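You operate a simulated robot arm through the tools that you are given. There is no shell and no other tool.

The job below is to be done with a simulated two-armed robot. You get a single attempt, and the scene is never put back.

TASK
Grease the flange at the red latch with the blue brush, push the grey plug home and shut that latch.
Fine: grease first; stand the brush back in its pot. A coat counts when it lies all over at full strength: go over it till it gets no stronger.

It is judged by the outcome, as a careful person would: the job done as asked, and still so three seconds after it is handed in. It fails if anything else is knocked over, pushed out of place, dropped, spilled or broken.

THE ROBOT
Two 6-joint arms with two-finger grippers on one trunk that stands fixed in place. Base frame: the origin is at the foot of the trunk, x ahead of it, y to its left, z up; the work surface is at about z = 0.76. Units: m, rad, N and s.
The left shoulder is at [0.03, 0.178, 1.038], the right one opposite. With the tool pointing down near the work surface each hand reaches from about 0.54 to 0.8 m from the base axis, measured 20 degrees to its own side. Payload 2.54 kg a hand.
Tool frame (each hand has its own): the origin (TCP) lies between the finger pads and is the grasp point; the fingertips stand 0.03 m ahead of it; z points along the fingers, y is the line along which they close. The gripper opens to 0.116 m; its body begins 0.095 m behind the TCP.
Orientation is told as [roll, pitch, yaw] about the base's x, y, z axes, in that order, counted from this pose: with the fingers straight down and closing along the base's y, the tool's x points along the base's -x, its y along +y and its z along -z.

THE INTERFACE
- The arms move only by the tool drive_tool. It takes "left_series", "right_series" or both (then of equal length, played together; a hand with none holds still); each is one flat list of numbers, 6 for each row, row after row: the shift along the base's x, y, z in units of 250 mm (1.0 is 250 mm), then the turn, a rotation vector about the base's x, y, z in units of 120 degrees (1.0 is 120 degrees). In form: [dx, dy, dz, rx, ry, rz, dx, dy, dz, rx, ry, rz, ...]. A call has 1 to 20 rows; each row is the pose to reach, as a shift and turn from the pose commanded when the call began. "left_fingers" and "right_fingers" are, for a hand that has rows, the closure in counts, from 0 (fully open) to 255 (shut), set as the call begins (left out, the last holds). A call with a number of a shift or a turn outside -1 to 1 is refused whole. Each row takes 0.2 s and may step no farther than 0.05 m and 0.15 rad from the row before; otherwise, or with a gripper value out of range, the whole call is refused. A pose out of reach is approached as far as the arm can. The call stops where the force on the tool passes 60 N (or 10 N more than at its start, if that is more) or the arm is blocked; 0.2 s more then pass. Each finger travels about 0.153 m/s and halts on what it meets, pressing with about 42 N; the grip force reading is that of the motor and also rises with nothing between the fingers. The clock runs only during rows and for 0.2 s after the last one: add rows that repeat a pose to give the fingers time. The reply holds the time, the measured pose of the TCP, the force on the tool along the base axes, the opening and the grip force, in the units named above and with some noise, with the torque about the TCP (base axes, N m) and any sound that the robot's microphone picked up.
- Cameras (640 x 400 px; columns grow to the right, rows downward): "scene" is now at [0.0434, -0.0003, 1.7556]; the picture's right is [-0.02, -1.00, 0.00], its down [-0.80, 0.02, -0.59] and it looks along [0.59, -0.01, -0.80] (base axes); focal length 356 px, centre (320, 200). "left" rides on the left gripper at [0.069, 0.015, -0.122] in its tool frame; the picture's right is [-0.21, 0.98, 0.00], its down [-0.83, -0.18, -0.53] and it looks along [-0.52, -0.11, 0.85] (tool axes); focal length 251 px, centre (320, 200). "right" rides on the right gripper at [0.069, -0.015, -0.122] in its tool frame; the picture's right is [0.22, 0.98, 0.00], its down [-0.83, 0.18, -0.53] and it looks along [-0.52, 0.12, 0.85] (tool axes); focal length 251 px, centre (320, 200). There is no depth. A picture from a camera that has moved, and an enlarged one, comes with that camera's place and axes in the base frame and with its lens.
- snapshot(camera): a new picture of that camera. No time passes.
- slide_trunk(by): moves the trunk up (or, below 0, down) by that many m; the arms and the scene camera ride with it, the base frame stays. It gives what a move gives, with no picture.
- head_to(pan, tilt): turns the head with the scene camera to pan (to the left, within 2.496 rad either way) and tilt (down, from -0.506 to 1.204), counted from straight ahead of the robot. It gives what a move gives.
- enlarge(camera, box): a new picture of the part [left, top, right, bottom] of that camera's present view, enlarged. No time passes.
- sign_off(): hands the job in; it is judged then, once.

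Nothing tells you positions but the pictures and the camera data. Unless the task says otherwise, let go and move clear before handing in.

The tools are called after "Request:" as name(argument=value, ...) on one line, values as JSON. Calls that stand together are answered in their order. drive_tool: Moves the arms, as the interface text tells. Its arguments: {"type":"object","properties":{"left_series":{"type":"array","items":{"type":"number"}},"left_fingers":{"type":"number"},"right_series":{"type":"array","items":{"type":"number"}},"right_fingers":{"type":"number"}},"required":[]} The other tools are called the same way: slide_trunk (by) moves the trunk up or down; head_to (pan, tilt) turns the head that bears the scene camera; snapshot (camera) takes a picture; enlarge (camera, box) takes an enlarged picture of a part of a camera's view; sign_off () hands the job in.

At the start:

```text
t: 0.0
left_position: [0.5205, 0.1187, 1.2185]
left_tool_rot: [0.0, -0.001, 0.001]
left_force: [-0.1, 0.8, -0.9]
left_torque: [-0.01, 0.01, 0.0]
left_width: 0.1162
left_finger_force: 0.0
right_position: [0.39, -0.3172, 1.159]
right_tool_rot: [0.002, 0.0, 0.0]
right_force: [-0.5, 0.0, 0.4]
right_torque: [-0.01, -0.01, 0.01]
right_width: 0.1161
right_finger_force: 0.0
trunk travel left (down, up): [-0.25, 0.29]
head pan, tilt (commanded): [-0.024, 0.934]
```

scene: 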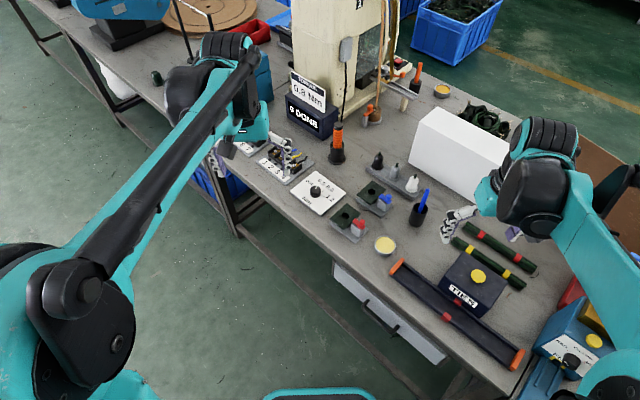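
right: 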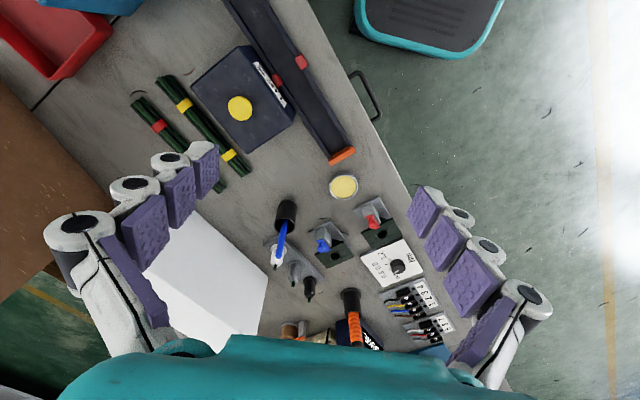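
left: 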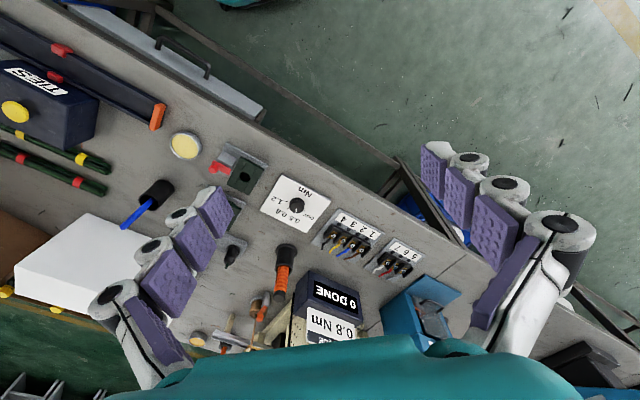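

I see a bench with two latch sockets (one red, one blue), three plugs in a holder (black, grey, white), a blue brush in a black pot, and a round yellow grease tin. I'll look closer before moving anything.

Request:
enlarge(camera="scene", box=[320, 140, 440, 260])

Request:
enlarge(camera="right", box=[250, 160, 430, 310])

Request:
enlarge(camera="left", box=[100, 120, 300, 280])

Request:
enlarge(camera="scene", box=[380, 160, 500, 260])

```text
3.33 times, centred on (380, 200) of scene
camera zoom: at [0.0434, -0.0003, 1.7556], right [-0.02, -1.0, 0.0], down [-0.8, 0.02, -0.59], along [0.59, -0.01, -0.8], focal length 1187 px, centre (120, 200)
```

zoom: 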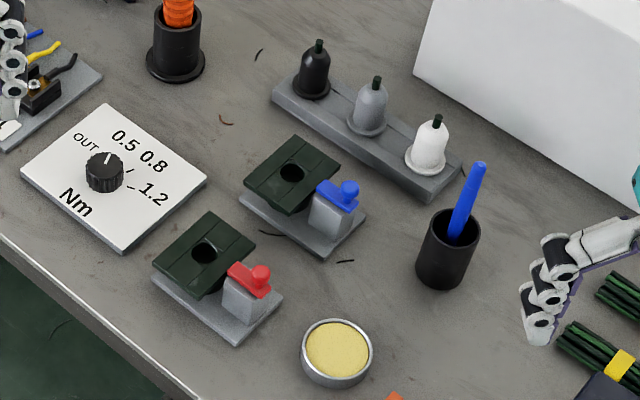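

```text
2.67 times, centred on (340, 235) of right
camera zoom: at [0.322, -0.3341, 1.2805], right [-0.22, 0.98, 0.0], down [0.83, 0.18, 0.53], along [0.52, 0.12, -0.85], focal length 670 px, centre (267, 107)
```

zoom: 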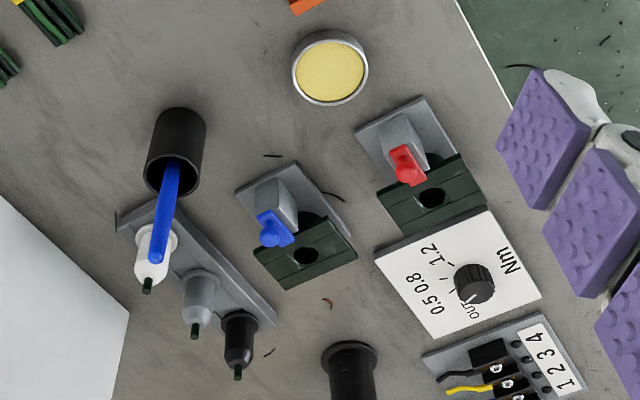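

```text
2.50 times, centred on (200, 200) of left
camera zoom: at [0.4516, 0.1339, 1.3392], right [0.21, 0.98, 0.0], down [0.83, -0.18, 0.53], along [0.52, -0.11, -0.85], focal length 629 px, centre (620, 200)
```

zoom: 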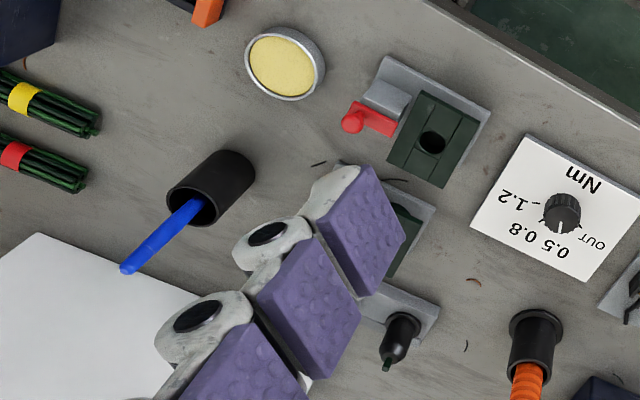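

```text
4.00 times, centred on (440, 210) of scene
camera zoom: at [0.0434, -0.0003, 1.7556], right [-0.02, -1.0, 0.0], down [-0.8, 0.02, -0.59], along [0.59, -0.01, -0.8], focal length 1424 px, centre (-160, 160)
```

zoom: 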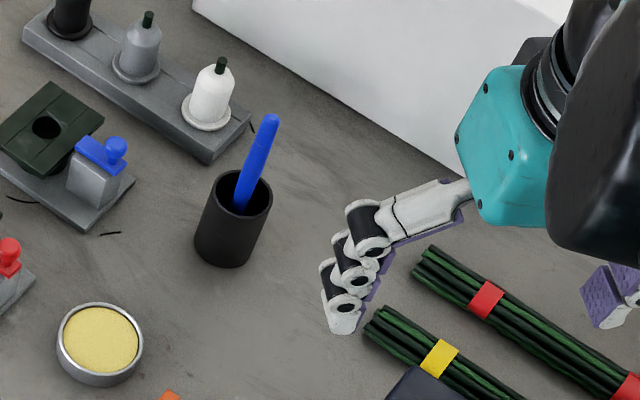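

I make out the red-latch housing near (0.68, -0.09, 0.80), with the brush pot near (0.68, -0.33) and the grease tin close to the bench's front edge. I'll bring the right hand camera nearer to see the housing clearly.

Request:
drive_tool(right_series=[0.06, 0.11, -0.09, 0, 0, 0, 0.12, 0.22, -0.18, 0, 0, 0, 0.18, 0.33, -0.27, 0, 0, 0, 0.24, 0.44, -0.36, 0, 0, 0, 0.3, 0.55, -0.45, 0, 0, 0, 0.36, 0.66, -0.54, 0, 0, 0])

Request:
snapshot(camera="right")

Request:
snapshot(camera="scene")

```text
t: 1.4
left_position: [0.5211, 0.1196, 1.2162]
left_tool_rot: [0.0, -0.001, -0.001]
left_force: [1.0, 0.4, 0.3]
left_torque: [0.0, -0.02, -0.03]
left_width: 0.1162
left_finger_force: 0.1
right_position: [0.4799, -0.1513, 1.0214]
right_tool_rot: [0.0, 0.0, 0.001]
right_force: [0.4, -0.8, 0.9]
right_torque: [-0.04, 0.03, 0.02]
right_width: 0.1159
right_finger_force: 0.1
trunk travel left (down, up): [-0.25, 0.29]
head pan, tilt (commanded): [-0.024, 0.934]
```

```text
taken
camera right: at [0.4114, -0.1682, 1.1424], right [-0.21, 0.98, 0.0], down [0.83, 0.18, 0.53], along [0.52, 0.11, -0.85], focal length 251 px, centre (320, 200)
```

right: 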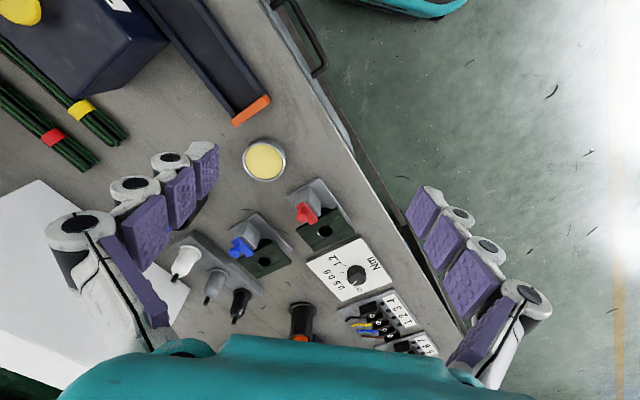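

```text
taken
camera scene: at [0.0452, 0.0007, 1.7555], right [-0.02, -1.0, 0.0], down [-0.8, 0.02, -0.59], along [0.59, -0.02, -0.8], focal length 356 px, centre (320, 200)
```

scene: 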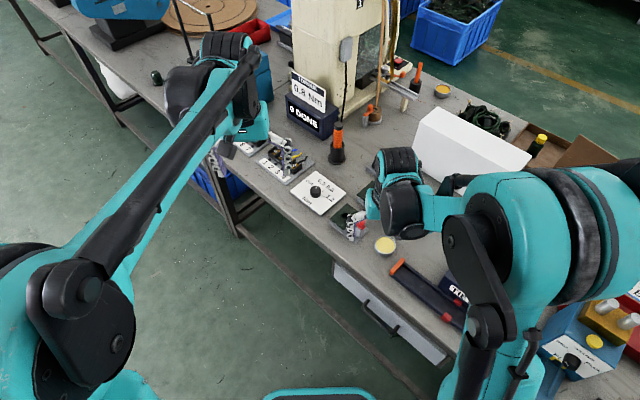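

The right hand is now above and in front of the housings, and I can see both latches, the plugs and the tin. I'll enlarge to work out the housing's details.

Request:
enlarge(camera="right", box=[220, 170, 380, 270])

Request:
enlarge(camera="right", box=[150, 230, 270, 330])

```text
4.00 times, centred on (300, 220) of right
camera zoom: at [0.4114, -0.1682, 1.1424], right [-0.21, 0.98, 0.0], down [0.83, 0.18, 0.53], along [0.52, 0.11, -0.85], focal length 1006 px, centre (400, 120)
```

zoom: 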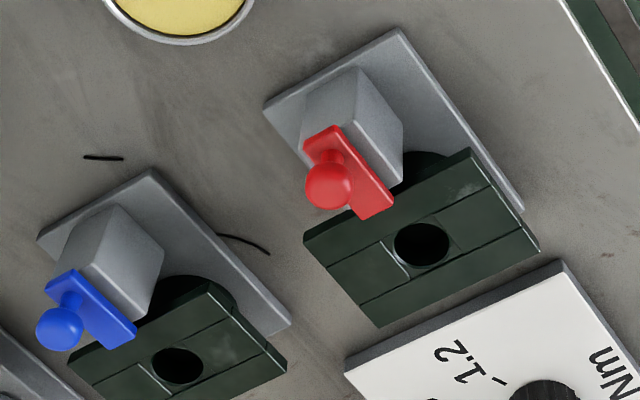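

```text
4.00 times, centred on (210, 280) of right
camera zoom: at [0.4114, -0.1682, 1.1424], right [-0.21, 0.98, 0.0], down [0.83, 0.18, 0.53], along [0.52, 0.11, -0.85], focal length 1006 px, centre (760, -120)
```

zoom: 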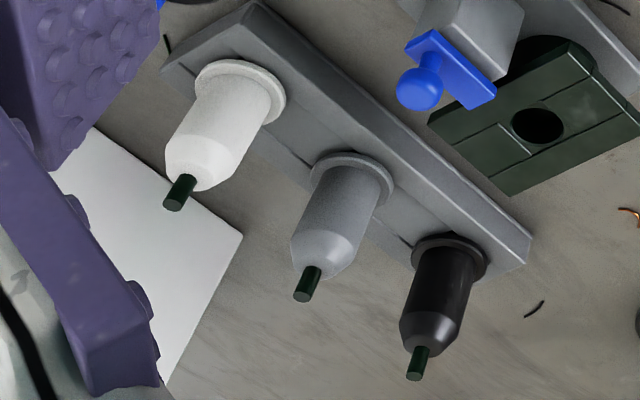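

Each station has a square green flange plate with a round hole, standing on a pillar beside a post that carries a knobbed lever. The plugs have a collar at the base and a dark pin on top. I'll go closer for a second view.

Request:
drive_tool(right_series=[0.1, 0.04, -0.1, 0, 0, 0, 0.2, 0.08, -0.2, 0, 0, 0, 0.3, 0.12, -0.3, 0, 0, 0])

Request:
snapshot(camera="right")

Request:
enlarge(camera="right", box=[240, 120, 400, 220])

Request:
enlarge(camera="left", box=[180, 120, 260, 220])

```text
t: 2.2
left_position: [0.5229, 0.1193, 1.2167]
left_tool_rot: [-0.001, 0.001, 0.0]
left_force: [0.4, 0.4, 0.0]
left_torque: [-0.02, 0.04, -0.02]
left_width: 0.116
left_finger_force: 0.1
right_position: [0.5573, -0.1235, 0.9474]
right_tool_rot: [-0.001, 0.002, 0.0]
right_force: [0.0, 0.1, 0.4]
right_torque: [0.0, 0.06, -0.04]
right_width: 0.1158
right_finger_force: 0.0
trunk travel left (down, up): [-0.25, 0.29]
head pan, tilt (commanded): [-0.024, 0.934]
```

```text
taken
camera right: at [0.488, -0.1391, 1.069], right [-0.22, 0.98, 0.0], down [0.83, 0.18, 0.53], along [0.52, 0.11, -0.85], focal length 251 px, centre (320, 200)
```

right: 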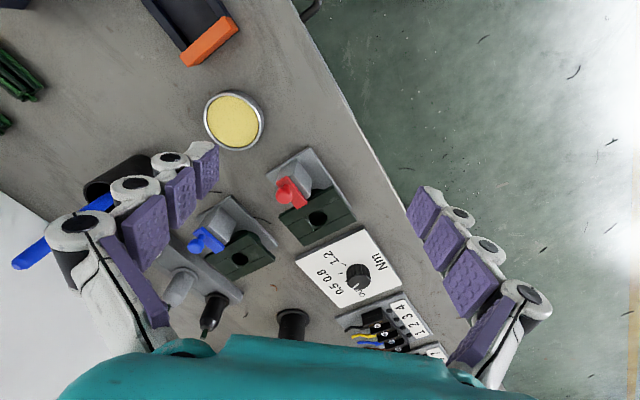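

```text
4.00 times, centred on (320, 170) of right
camera zoom: at [0.488, -0.1391, 1.069], right [-0.22, 0.98, 0.0], down [0.83, 0.18, 0.53], along [0.52, 0.11, -0.85], focal length 1006 px, centre (320, 320)
```

zoom: 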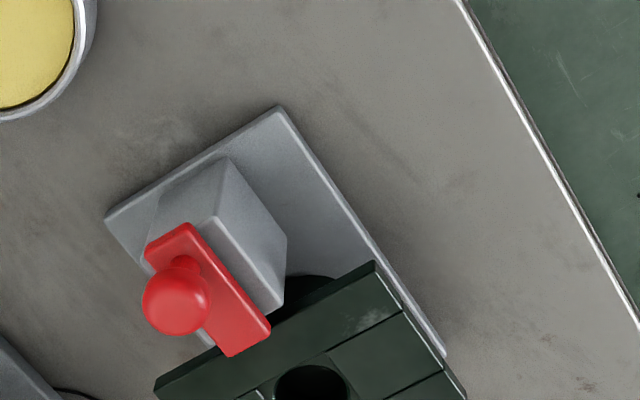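

```text
4.00 times, centred on (220, 170) of left
camera zoom: at [0.4536, 0.1343, 1.3385], right [0.21, 0.98, 0.0], down [0.83, -0.18, 0.53], along [0.52, -0.11, -0.85], focal length 1006 px, centre (720, 320)
```

zoom: 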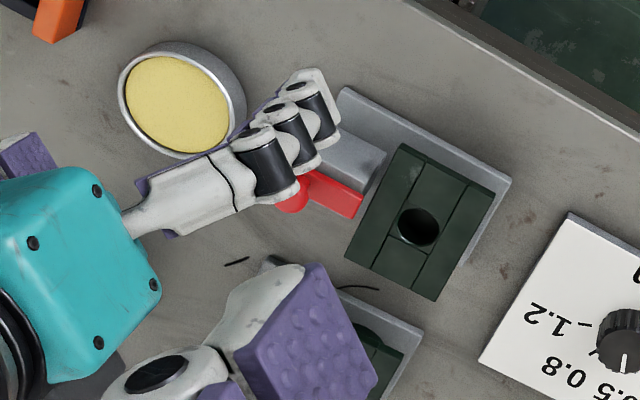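

The flange plate looks about 83 × 60 mm. It's turned about 45° in the base frame, with the hole near (0.680, -0.100, 0.80) and the red knob near (0.630, -0.147, 0.84). Next I'll look at the brush, pot and plugs up close.

Request:
drive_tool(right_series=[-0.046, -0.165, 0.042, 0, 0, 0, -0.091, -0.33, 0.085, 0, 0, 0, -0.137, -0.495, 0.127, 0, 0, 0, -0.182, -0.66, 0.17, 0, 0, 0, -0.228, -0.826, 0.212, 0, 0, 0])

Request:
snapshot(camera="right")

Request:
snapshot(camera="scene")

Request:
enlarge(camera="left", box=[180, 120, 260, 200])

```text
t: 3.4
left_position: [0.5192, 0.1165, 1.2172]
left_tool_rot: [0.0, 0.0, 0.0]
left_force: [0.1, -0.1, -0.4]
left_torque: [0.02, 0.0, -0.04]
left_width: 0.1162
left_finger_force: 0.1
right_position: [0.495, -0.3296, 1.0035]
right_tool_rot: [0.002, -0.001, 0.002]
right_force: [0.1, 0.2, 0.0]
right_torque: [0.05, 0.02, 0.0]
right_width: 0.1159
right_finger_force: 0.1
trunk travel left (down, up): [-0.25, 0.29]
head pan, tilt (commanded): [-0.024, 0.934]
```

```text
taken
camera right: at [0.4267, -0.3464, 1.1244], right [-0.22, 0.98, 0.0], down [0.83, 0.18, 0.53], along [0.52, 0.12, -0.85], focal length 251 px, centre (320, 200)
```

right: 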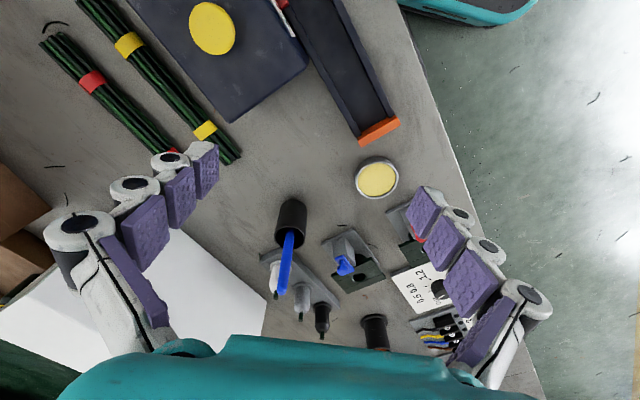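

```text
taken
camera scene: at [0.0427, -0.0017, 1.7556], right [-0.02, -1.0, 0.0], down [-0.8, 0.02, -0.59], along [0.59, -0.01, -0.8], focal length 356 px, centre (320, 200)
```

scene: 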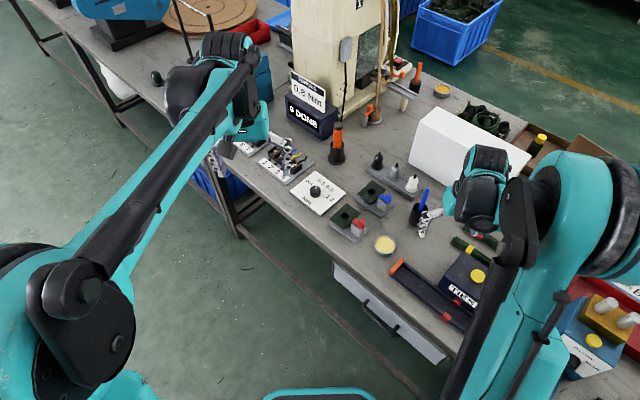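

```text
5.00 times, centred on (220, 160) of left
camera zoom: at [0.451, 0.133, 1.3395], right [0.21, 0.98, 0.0], down [0.83, -0.18, 0.53], along [0.52, -0.11, -0.85], focal length 1257 px, centre (820, 400)
```

zoom: 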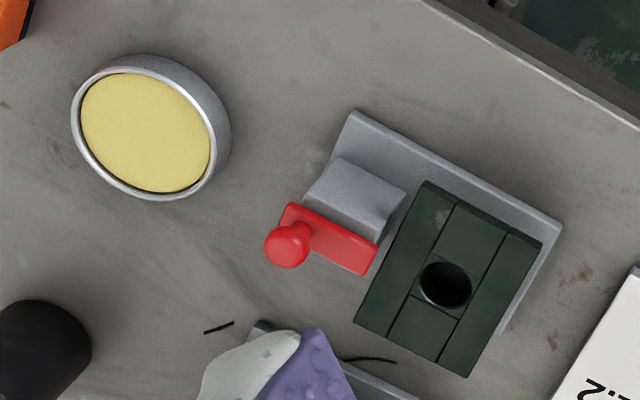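

The pot and leaning brush are now in view, along with the plugs and the tin. I'll enlarge each to measure them.

Request:
enlarge(camera="right", box=[230, 180, 390, 340])

Request:
enlarge(camera="scene", box=[360, 140, 450, 230])

Request:
enlarge(camera="left", box=[100, 160, 200, 240])

```text
2.50 times, centred on (310, 260) of right
camera zoom: at [0.4267, -0.3464, 1.1244], right [-0.22, 0.98, 0.0], down [0.83, 0.18, 0.53], along [0.52, 0.12, -0.85], focal length 629 px, centre (345, 50)
```

zoom: 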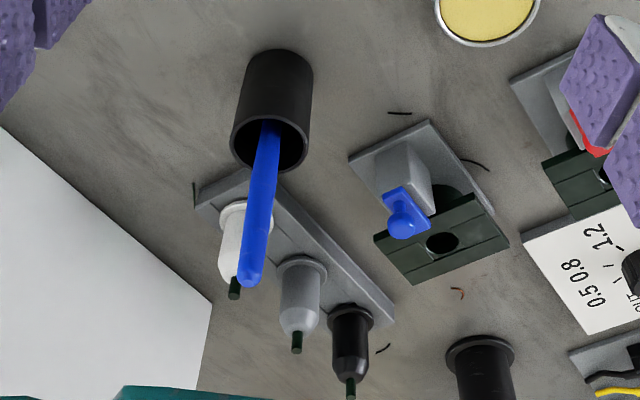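

```text
4.44 times, centred on (405, 185) of scene
camera zoom: at [0.0427, -0.0017, 1.7556], right [-0.02, -1.0, 0.0], down [-0.8, 0.02, -0.59], along [0.59, -0.01, -0.8], focal length 1582 px, centre (-58, 267)
```

zoom: 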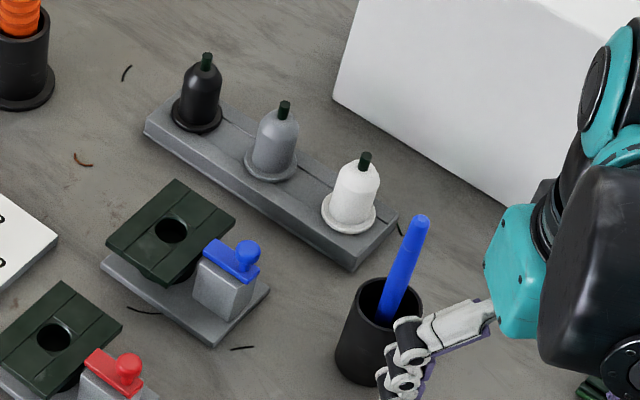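

```text
5.00 times, centred on (150, 200) of left
camera zoom: at [0.451, 0.133, 1.3395], right [0.21, 0.98, 0.0], down [0.83, -0.18, 0.53], along [0.52, -0.11, -0.85], focal length 1257 px, centre (1170, 200)
```

zoom: 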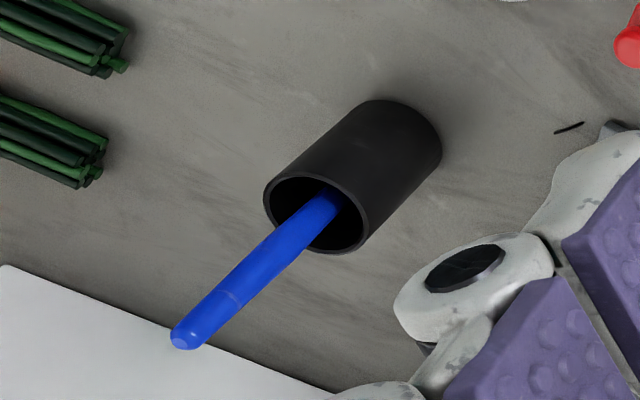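

The pot rim centre comes out near (0.680, -0.336, 0.832), with the brush standing almost vertical and its top near z = 0.931. The tin is near (0.585, -0.220). I'll check the other tin and tools at the back, and look for tags or marks, before I grip anything.

Request:
enlarge(camera="scene", box=[350, 60, 460, 130])

Request:
enlarge(camera="scene", box=[280, 60, 360, 170])

Request:
enlarge(camera="scene", box=[330, 190, 400, 260])

```text
5.71 times, centred on (405, 95) of scene
camera zoom: at [0.0427, -0.0017, 1.7556], right [-0.02, -1.0, 0.0], down [-0.8, 0.02, -0.59], along [0.59, -0.01, -0.8], focal length 2034 px, centre (-166, 800)
```

zoom: 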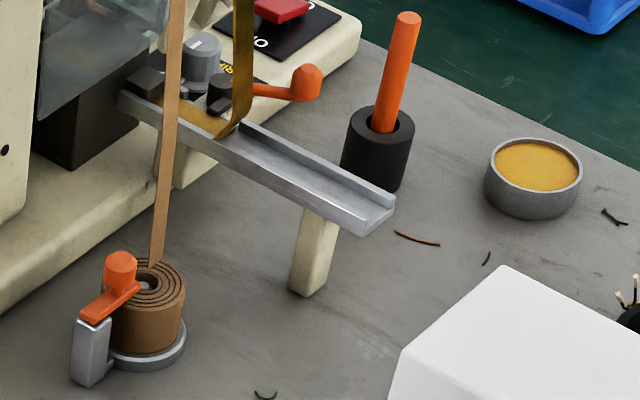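

```text
3.64 times, centred on (320, 115) of scene
camera zoom: at [0.0427, -0.0017, 1.7556], right [-0.02, -1.0, 0.0], down [-0.8, 0.02, -0.59], along [0.59, -0.01, -0.8], focal length 1294 px, centre (320, 509)
```

zoom: 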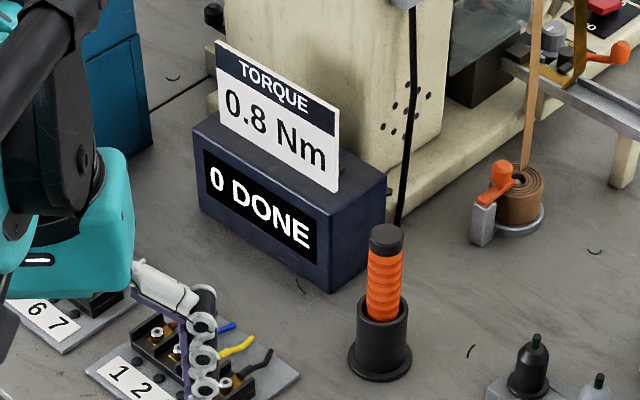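

```text
5.71 times, centred on (365, 225) of scene
camera zoom: at [0.0427, -0.0017, 1.7556], right [-0.02, -1.0, 0.0], down [-0.8, 0.02, -0.59], along [0.59, -0.01, -0.8], focal length 2034 px, centre (63, 57)
```

zoom: 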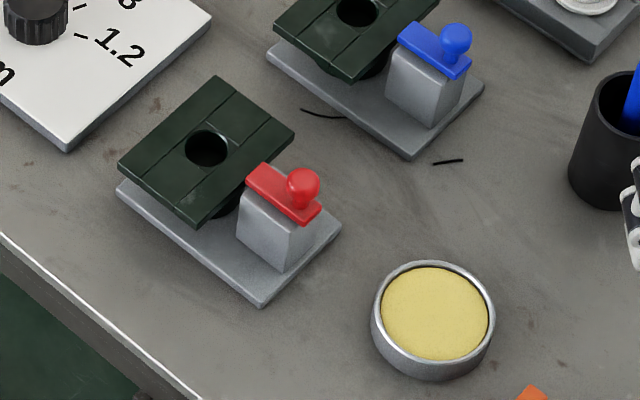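

The back-row tin, the orange brush and the tape latch belong to another station, so I'll leave them alone. The grey plug stands near (0.861, -0.287), which is far out and will need a forward-tilted hand later. Now I'll move the open right hand above the blue brush and check that it's lined up.

Request:
drive_tool(right_series=[0.15, -0.005, 0.076, 0, 0, 0, 0.3, -0.01, 0.076, 0, 0, 0, 0.45, -0.015, 0.076, 0, 0, 0, 0.6, -0.02, 0.076, 0, 0, 0, 0.728, -0.024, 0.076, 0, 0, 0, 0.728, -0.024, 0.076, 0, 0, 0], right_fingers=0)

Request:
snapshot(camera="right")

Request:
enlarge(camera="left", box=[60, 120, 240, 280])

Request:
enlarge(camera="scene", box=[340, 100, 540, 260])

```text
t: 4.8
left_position: [0.5195, 0.1183, 1.2187]
left_tool_rot: [-0.002, 0.001, -0.001]
left_force: [0.0, -0.6, 0.3]
left_torque: [-0.01, -0.02, 0.0]
left_width: 0.1158
left_finger_force: 0.0
right_position: [0.6801, -0.3329, 1.021]
right_tool_rot: [0.0, -0.001, 0.003]
right_force: [-0.4, 0.8, -0.1]
right_torque: [0.0, 0.03, 0.0]
right_width: 0.1162
right_finger_force: 0.0
trunk travel left (down, up): [-0.25, 0.29]
head pan, tilt (commanded): [-0.024, 0.934]
```

```text
taken
camera right: at [0.6114, -0.3504, 1.1429], right [-0.22, 0.98, 0.0], down [0.83, 0.18, 0.53], along [0.52, 0.12, -0.85], focal length 251 px, centre (320, 200)
```

right: 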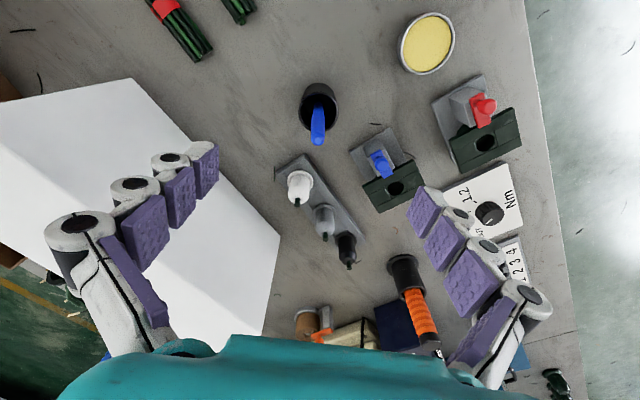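

```text
2.50 times, centred on (150, 200) of left
camera zoom: at [0.4509, 0.1339, 1.3395], right [0.21, 0.98, 0.0], down [0.83, -0.18, 0.53], along [0.52, -0.11, -0.85], focal length 629 px, centre (745, 200)
```

zoom: 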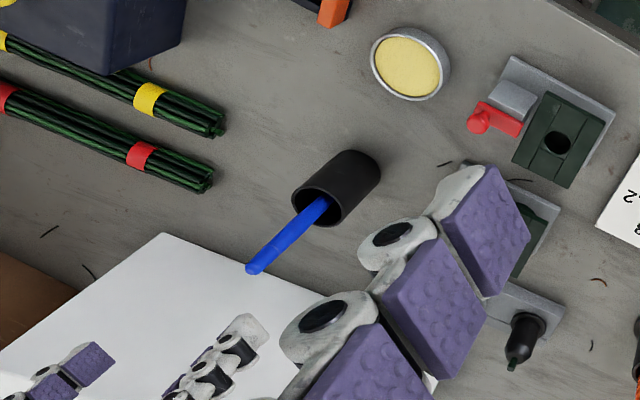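

```text
2.50 times, centred on (440, 180) of scene
camera zoom: at [0.0425, -0.0003, 1.7556], right [-0.02, -1.0, 0.0], down [-0.8, 0.02, -0.6], along [0.59, -0.01, -0.8], focal length 890 px, centre (20, 250)
```

zoom: 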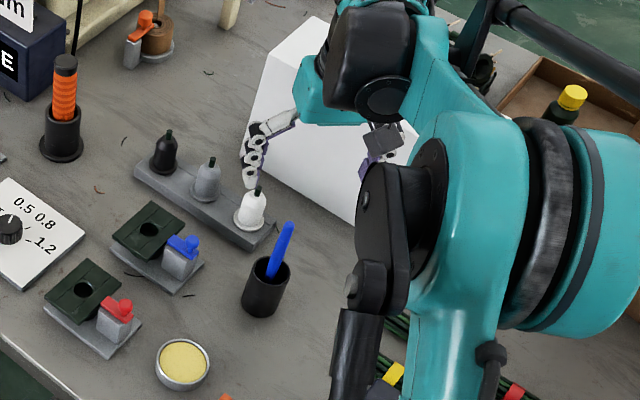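

The brush top sits almost on the tool axis line, and the white box is about 0.2 m clear. I'll zoom in for a fine alignment check before going down.

Request:
enlarge(camera="right", box=[280, 70, 360, 150])

Request:
enlarge(camera="scene", box=[385, 170, 475, 235])

```text
5.00 times, centred on (320, 110) of right
camera zoom: at [0.6114, -0.3504, 1.1429], right [-0.22, 0.98, 0.0], down [0.83, 0.18, 0.53], along [0.52, 0.12, -0.85], focal length 1257 px, centre (320, 650)
```

zoom: 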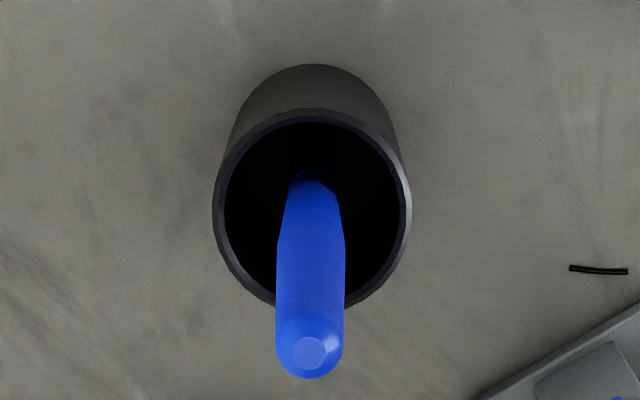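

```text
6.15 times, centred on (430, 202) of scene
camera zoom: at [0.0425, -0.0003, 1.7556], right [-0.02, -1.0, 0.0], down [-0.8, 0.02, -0.6], along [0.59, -0.01, -0.8], focal length 2191 px, centre (-357, 185)
```

zoom: 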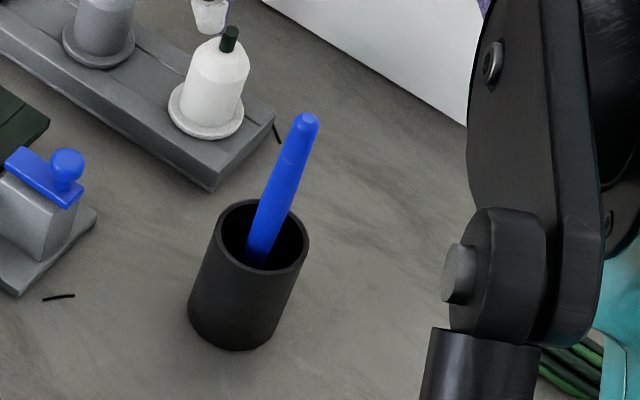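

The brush stands vertical at about (0.6805, -0.3365), within 2 mm of the tool axis. I'll go down to grip height at z ≈ 0.90, with the fingertips well above the pot rim.

Request:
drive_tool(right_series=[0.003, -0.006, -0.12, 0, 0, 0, 0.003, -0.006, -0.24, 0, 0, 0, 0.003, -0.006, -0.36, 0, 0, 0, 0.003, -0.006, -0.48, 0, 0, 0, 0.003, -0.006, -0.48, 0, 0, 0], right_fingers=0)

Request:
snapshot(camera="right")

Request:
enlarge(camera="left", box=[80, 140, 220, 260])

```text
t: 6.0
left_position: [0.5189, 0.1188, 1.2177]
left_tool_rot: [0.0, 0.001, -0.002]
left_force: [-0.2, -0.7, -0.1]
left_torque: [-0.02, -0.01, 0.03]
left_width: 0.1159
left_finger_force: 0.0
right_position: [0.6808, -0.3377, 0.9004]
right_tool_rot: [0.0, -0.002, 0.0]
right_force: [0.1, -0.4, 0.5]
right_torque: [-0.01, -0.04, 0.01]
right_width: 0.1161
right_finger_force: 0.0
trunk travel left (down, up): [-0.25, 0.29]
head pan, tilt (commanded): [-0.024, 0.934]
```

```text
taken
camera right: at [0.6118, -0.3537, 1.0221], right [-0.22, 0.98, 0.0], down [0.83, 0.18, 0.53], along [0.52, 0.11, -0.85], focal length 251 px, centre (320, 200)
```

right: 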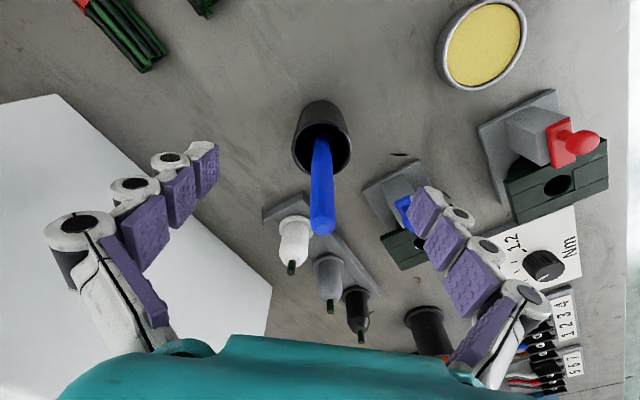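

```text
3.33 times, centred on (150, 200) of left
camera zoom: at [0.4513, 0.1342, 1.3394], right [0.21, 0.98, 0.0], down [0.83, -0.18, 0.53], along [0.52, -0.11, -0.85], focal length 838 px, centre (887, 200)
```

zoom: 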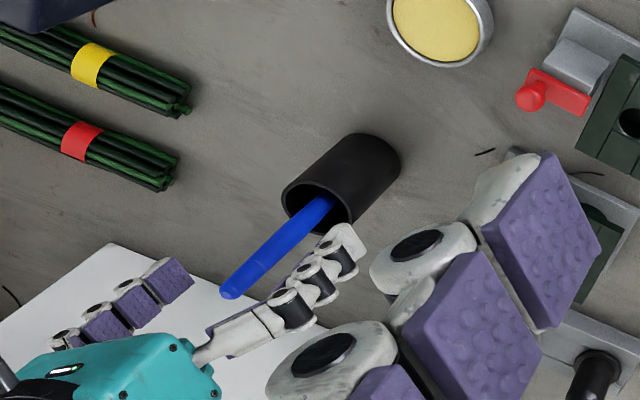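

The brush handle is now centred between the open fingers. I'll close on it.

Request:
drive_tool(right_series=[0, 0, 0, 0, 0, 0, 0, 0, 0, 0, 0, 0, 0, 0, 0, 0, 0, 0, 0, 0, 0, 0, 0, 0], right_fingers=255)

Request:
snapshot(camera="right")

Request:
enlarge(camera="left", box=[80, 140, 220, 260])

```text
t: 7.0
left_position: [0.5208, 0.1192, 1.2169]
left_tool_rot: [0.002, -0.002, -0.001]
left_force: [-0.4, -0.1, 0.7]
left_torque: [0.01, -0.05, -0.01]
left_width: 0.1158
left_finger_force: 0.0
right_position: [0.6799, -0.3366, 0.9013]
right_tool_rot: [0.0, 0.0, 0.001]
right_force: [-0.6, 0.6, 0.4]
right_torque: [0.07, 0.04, 0.01]
right_width: 0.0114
right_finger_force: 38.5
trunk travel left (down, up): [-0.25, 0.29]
head pan, tilt (commanded): [-0.024, 0.934]
```

```text
taken
camera right: at [0.612, -0.3536, 1.0223], right [-0.22, 0.98, 0.0], down [0.83, 0.18, 0.53], along [0.52, 0.12, -0.85], focal length 251 px, centre (320, 200)
```

right: 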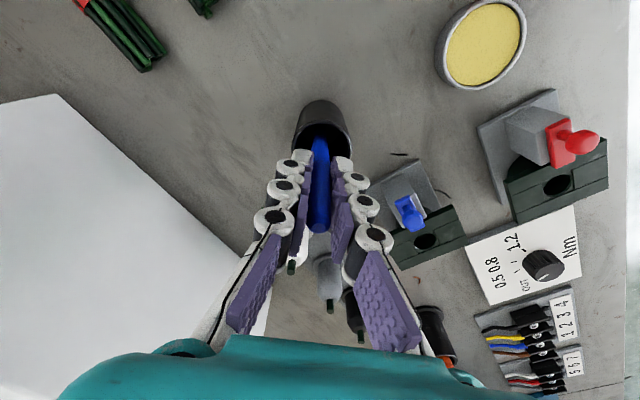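

```text
3.33 times, centred on (150, 200) of left
camera zoom: at [0.4515, 0.1341, 1.3392], right [0.21, 0.98, 0.0], down [0.83, -0.18, 0.53], along [0.52, -0.11, -0.85], focal length 838 px, centre (887, 200)
```

zoom: 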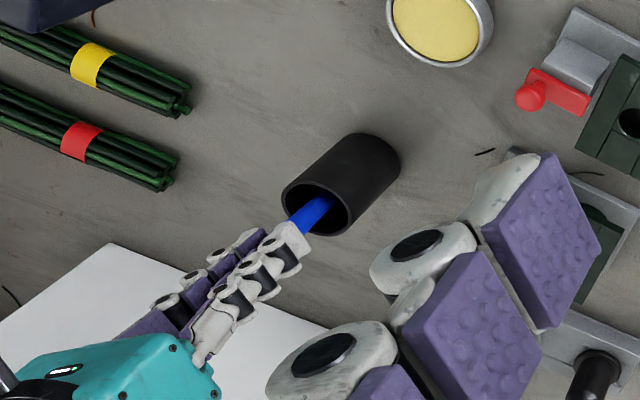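

The brush is gripped at 11.4 mm and the pot hasn't moved. I'll lift it straight up and look at the bristle end.

Request:
drive_tool(right_series=[0, 0, 0.1, 0, 0, 0, 0, 0, 0.2, 0, 0, 0, 0, 0, 0.3, 0, 0, 0, 0, 0, 0.4, 0, 0, 0, 0, 0, 0.5, 0, 0, 0, 0, 0, 0.6, 0, 0, 0, 0, 0, 0.6, 0, 0, 0], right_fingers=255)

Request:
snapshot(camera="right")

Request:
enlarge(camera="left", box=[60, 140, 220, 280])

Request:
snapshot(camera="scene")

```text
t: 8.6
left_position: [0.5201, 0.1181, 1.2166]
left_tool_rot: [0.0, 0.0, 0.0]
left_force: [0.3, 0.2, 0.8]
left_torque: [0.0, 0.05, 0.03]
left_width: 0.1162
left_finger_force: 0.0
right_position: [0.6824, -0.3376, 1.0503]
right_tool_rot: [0.0, 0.001, -0.001]
right_force: [0.2, -0.1, -0.6]
right_torque: [0.01, 0.02, 0.0]
right_width: 0.0118
right_finger_force: 37.9
trunk travel left (down, up): [-0.25, 0.29]
head pan, tilt (commanded): [-0.024, 0.934]
```

```text
taken
camera right: at [0.6136, -0.3536, 1.1716], right [-0.22, 0.98, 0.0], down [0.83, 0.18, 0.53], along [0.52, 0.12, -0.85], focal length 251 px, centre (320, 200)
```

right: 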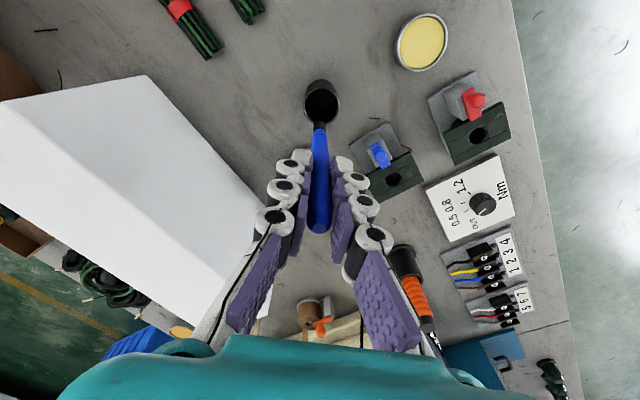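

```text
2.86 times, centred on (140, 210) of left
camera zoom: at [0.4522, 0.1337, 1.339], right [0.21, 0.98, 0.0], down [0.83, -0.18, 0.53], along [0.52, -0.11, -0.85], focal length 718 px, centre (834, 171)
```

zoom: 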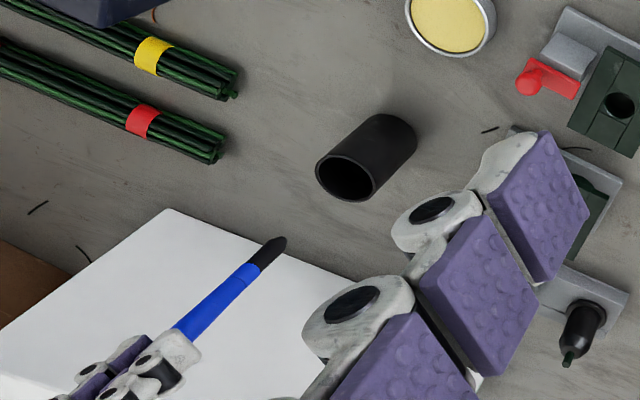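

```text
taken
camera scene: at [0.0442, -0.0007, 1.7555], right [-0.02, -1.0, 0.0], down [-0.8, 0.02, -0.59], along [0.59, -0.01, -0.8], focal length 356 px, centre (320, 200)
```

scene: 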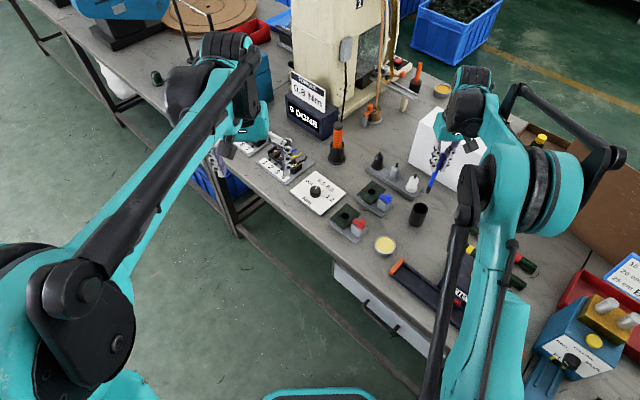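

The bristles are dark and dry, with the tip about 0.137 m below the TCP, and the pot is still standing. I'll carry the brush over the grease tin at about (0.585, -0.220).

Request:
drive_tool(right_series=[-0.076, 0.093, 0, 0, 0, 0, -0.153, 0.186, 0, 0, 0, 0, -0.229, 0.28, -0.05, 0, 0, 0, -0.306, 0.373, -0.12, 0, 0, 0, -0.382, 0.466, -0.2, 0, 0, 0, -0.382, 0.466, -0.2, 0, 0, 0], right_fingers=255)

Request:
snapshot(camera="right")

Request:
enlarge(camera="left", box=[120, 80, 280, 220])

Request:
enlarge(camera="scene", box=[320, 160, 480, 280])

```text
t: 10.0
left_position: [0.5204, 0.1163, 1.2171]
left_tool_rot: [0.001, -0.001, -0.001]
left_force: [-0.7, -0.2, -1.2]
left_torque: [0.04, 0.0, -0.03]
left_width: 0.116
left_finger_force: 0.1
right_position: [0.5881, -0.2204, 1.0012]
right_tool_rot: [0.001, -0.001, 0.0]
right_force: [-0.4, -0.3, 0.0]
right_torque: [0.0, 0.02, 0.0]
right_width: 0.0113
right_finger_force: 38.7
trunk travel left (down, up): [-0.25, 0.29]
head pan, tilt (commanded): [-0.024, 0.934]
```

```text
taken
camera right: at [0.5192, -0.2361, 1.1226], right [-0.22, 0.98, 0.0], down [0.83, 0.18, 0.53], along [0.52, 0.12, -0.85], focal length 251 px, centre (320, 200)
```

right: 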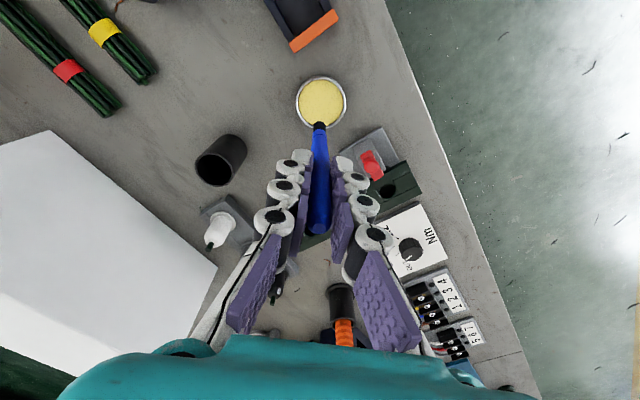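

```text
2.86 times, centred on (200, 150) of left
camera zoom: at [0.4518, 0.1335, 1.3392], right [0.21, 0.98, 0.0], down [0.83, -0.18, 0.53], along [0.52, -0.11, -0.85], focal length 718 px, centre (663, 343)
```

zoom: 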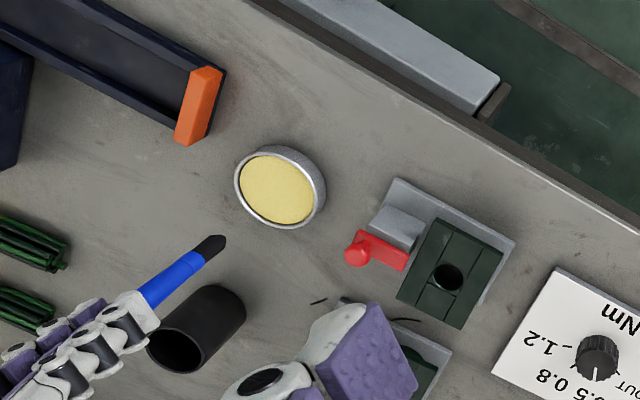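

```text
3.33 times, centred on (400, 220) of scene
camera zoom: at [0.0437, -0.0009, 1.7556], right [-0.02, -1.0, 0.0], down [-0.8, 0.02, -0.59], along [0.59, -0.01, -0.8], focal length 1187 px, centre (53, 133)
```

zoom: 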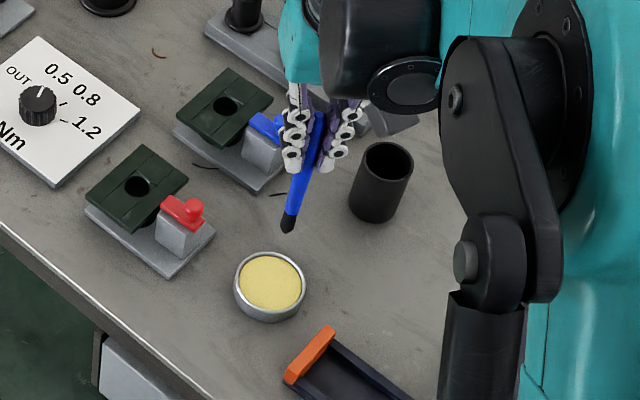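

The bristle tip hangs right over the tin. I'll lower it gently towards the grease surface and watch the force.

Request:
drive_tool(right_series=[-0.012, 0, -0.12, 0, 0, 0, -0.012, 0, -0.22, 0, 0, 0, -0.012, 0, -0.29, 0, 0, 0, -0.012, 0, -0.34, 0, 0, 0, -0.012, 0, -0.34, 0, 0, 0], right_fingers=255)

Request:
enlarge(camera="left", box=[150, 90, 250, 190])

Request:
enlarge(camera="scene", box=[350, 200, 430, 270])

```text
t: 11.2
left_position: [0.5206, 0.1176, 1.2171]
left_tool_rot: [0.001, 0.0, 0.0]
left_force: [-1.4, 0.2, 0.4]
left_torque: [0.02, -0.02, -0.02]
left_width: 0.116
left_finger_force: 0.1
right_position: [0.5837, -0.2196, 0.9163]
right_tool_rot: [0.0, 0.001, 0.0]
right_force: [0.8, 0.2, -0.1]
right_torque: [-0.01, 0.02, 0.02]
right_width: 0.0114
right_finger_force: 38.8
trunk travel left (down, up): [-0.25, 0.29]
head pan, tilt (commanded): [-0.024, 0.934]
```

```text
4.00 times, centred on (200, 140) of left
camera zoom: at [0.4516, 0.134, 1.3393], right [0.21, 0.98, 0.0], down [0.83, -0.18, 0.53], along [0.52, -0.11, -0.85], focal length 1006 px, centre (800, 440)
```

zoom: 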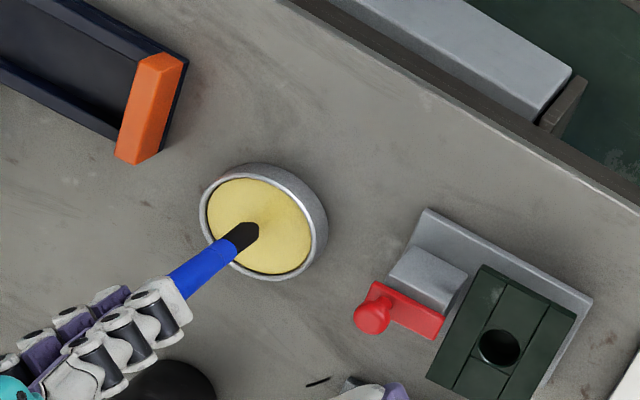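

```text
5.71 times, centred on (390, 235) of scene
camera zoom: at [0.0434, -0.0002, 1.7556], right [-0.02, -1.0, 0.0], down [-0.8, 0.02, -0.59], along [0.59, -0.01, -0.8], focal length 2034 px, centre (-80, 0)
```

zoom: 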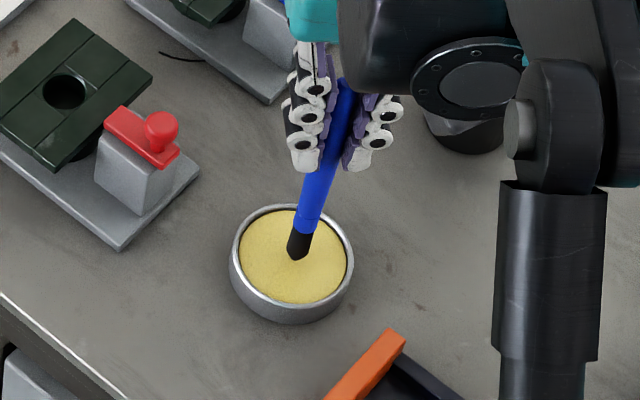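

The tip is just above the grease. I'll dip it in slowly.

Request:
drive_tool(right_series=[0, 0, -0.012, 0, 0, 0, 0, 0, -0.024, 0, 0, 0, 0, 0, -0.03, 0, 0, 0, 0, 0, -0.03, 0, 0, 0], right_fingers=255)

Request:
enlarge(camera="left", box=[160, 100, 220, 160])

Request:
enlarge(camera="scene", box=[360, 210, 420, 260])

```text
t: 12.2
left_position: [0.518, 0.1196, 1.2195]
left_tool_rot: [0.0, 0.0, 0.002]
left_force: [1.0, -0.7, 0.0]
left_torque: [0.02, -0.03, -0.05]
left_width: 0.1161
left_finger_force: 0.1
right_position: [0.5822, -0.2186, 0.9106]
right_tool_rot: [-0.002, -0.002, 0.001]
right_force: [1.4, -0.7, 37.8]
right_torque: [-0.15, -0.26, 0.01]
right_width: 0.0115
right_finger_force: 38.4
trunk travel left (down, up): [-0.25, 0.29]
head pan, tilt (commanded): [-0.024, 0.934]
```

```text
6.67 times, centred on (190, 130) of left
camera zoom: at [0.4487, 0.1351, 1.3404], right [0.21, 0.98, 0.0], down [0.82, -0.18, 0.54], along [0.52, -0.12, -0.84], focal length 1676 px, centre (1187, 667)
```

zoom: 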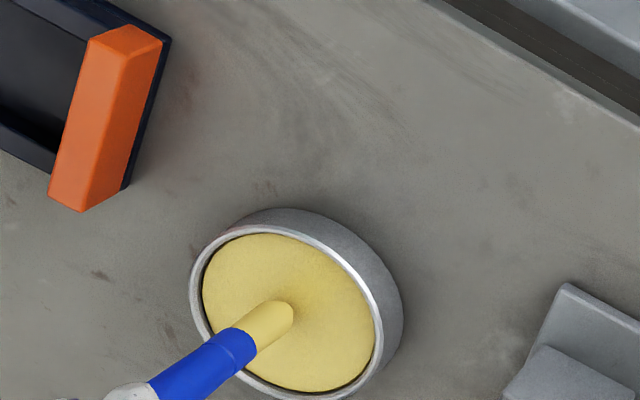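

```text
8.00 times, centred on (390, 235) of scene
camera zoom: at [0.0395, 0.0012, 1.7559], right [-0.02, -1.0, 0.0], down [-0.8, 0.02, -0.6], along [0.6, -0.02, -0.8], focal length 2848 px, centre (-240, -80)
```

zoom: 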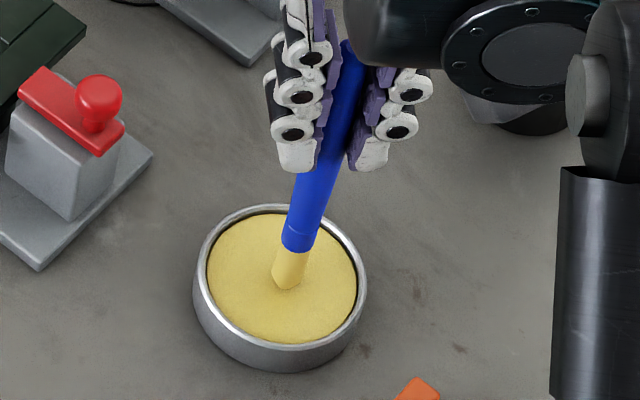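

The bristles turned yellow, so the brush is loaded; the grease pushed back with about 38 N, so I'll press more lightly from here. I'll lift, carry the brush over the red flange at about (0.678, -0.100) and check how long the brush hangs.

Request:
drive_tool(right_series=[0, 0, 0.06, 0, 0, 0, 0, 0, 0.16, 0, 0, 0, 0, 0, 0.3, 0, 0, 0, 0, 0, 0.45, 0, 0, 0, 0.096, 0.12, 0.49, 0, 0, 0, 0.192, 0.24, 0.49, 0, 0, 0, 0.288, 0.36, 0.49, 0, 0, 0, 0.384, 0.48, 0.45, 0, 0, 0, 0.384, 0.48, 0.35, 0, 0, 0, 0.384, 0.48, 0.25, 0, 0, 0, 0.384, 0.48, 0.25, 0, 0, 0], right_fingers=255)

Request:
snapshot(camera="right")

Request:
enlarge(camera="left", box=[170, 110, 270, 210])

Request:
enlarge(camera="scene", box=[310, 170, 410, 260])

```text
t: 14.6
left_position: [0.5201, 0.1178, 1.2184]
left_tool_rot: [-0.002, 0.0, 0.001]
left_force: [0.3, -0.5, -1.2]
left_torque: [0.02, 0.01, -0.01]
left_width: 0.1157
left_finger_force: 0.0
right_position: [0.6785, -0.1003, 0.9723]
right_tool_rot: [0.002, -0.001, -0.001]
right_force: [0.1, 0.2, 0.4]
right_torque: [0.01, -0.06, 0.0]
right_width: 0.0118
right_finger_force: 38.5
trunk travel left (down, up): [-0.25, 0.29]
head pan, tilt (commanded): [-0.024, 0.934]
```

```text
taken
camera right: at [0.6101, -0.1166, 1.0936], right [-0.22, 0.98, 0.0], down [0.83, 0.18, 0.53], along [0.52, 0.12, -0.85], focal length 251 px, centre (320, 200)
```

right: 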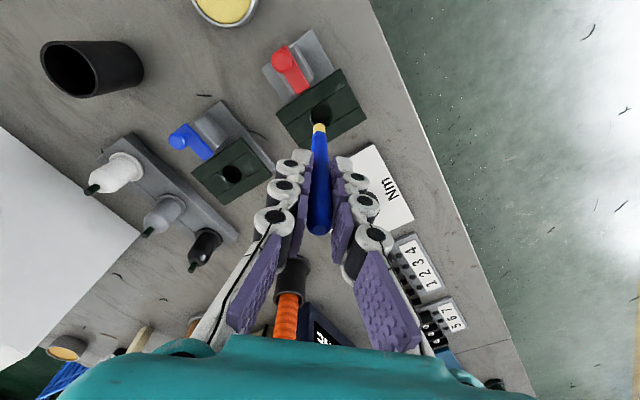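

```text
4.00 times, centred on (220, 160) of left
camera zoom: at [0.4511, 0.1338, 1.3395], right [0.21, 0.98, 0.0], down [0.83, -0.18, 0.53], along [0.52, -0.11, -0.85], focal length 1006 px, centre (720, 360)
```

zoom: 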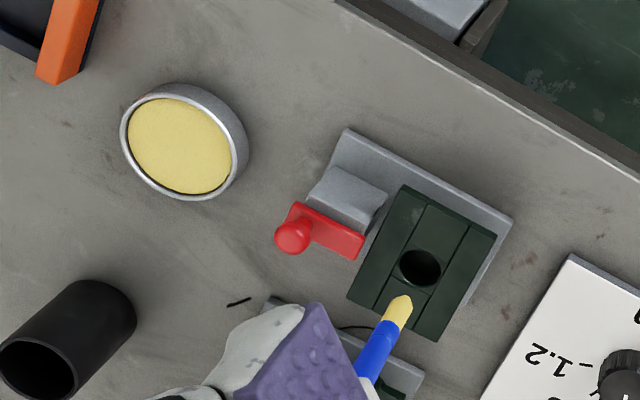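

```text
4.44 times, centred on (360, 215) of scene
camera zoom: at [0.0428, -0.0005, 1.7556], right [-0.02, -1.0, 0.0], down [-0.8, 0.02, -0.59], along [0.59, -0.01, -0.8], focal length 1582 px, centre (142, 133)
```

zoom: 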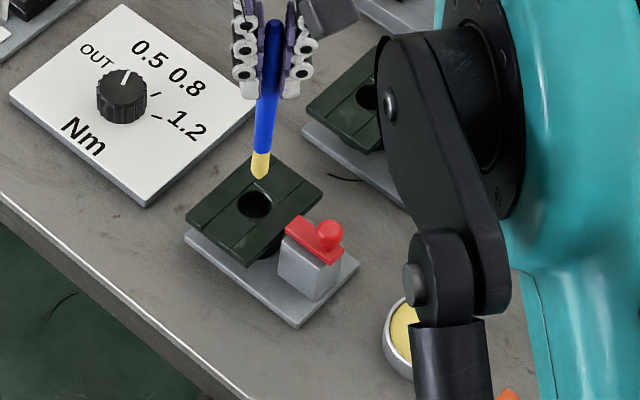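

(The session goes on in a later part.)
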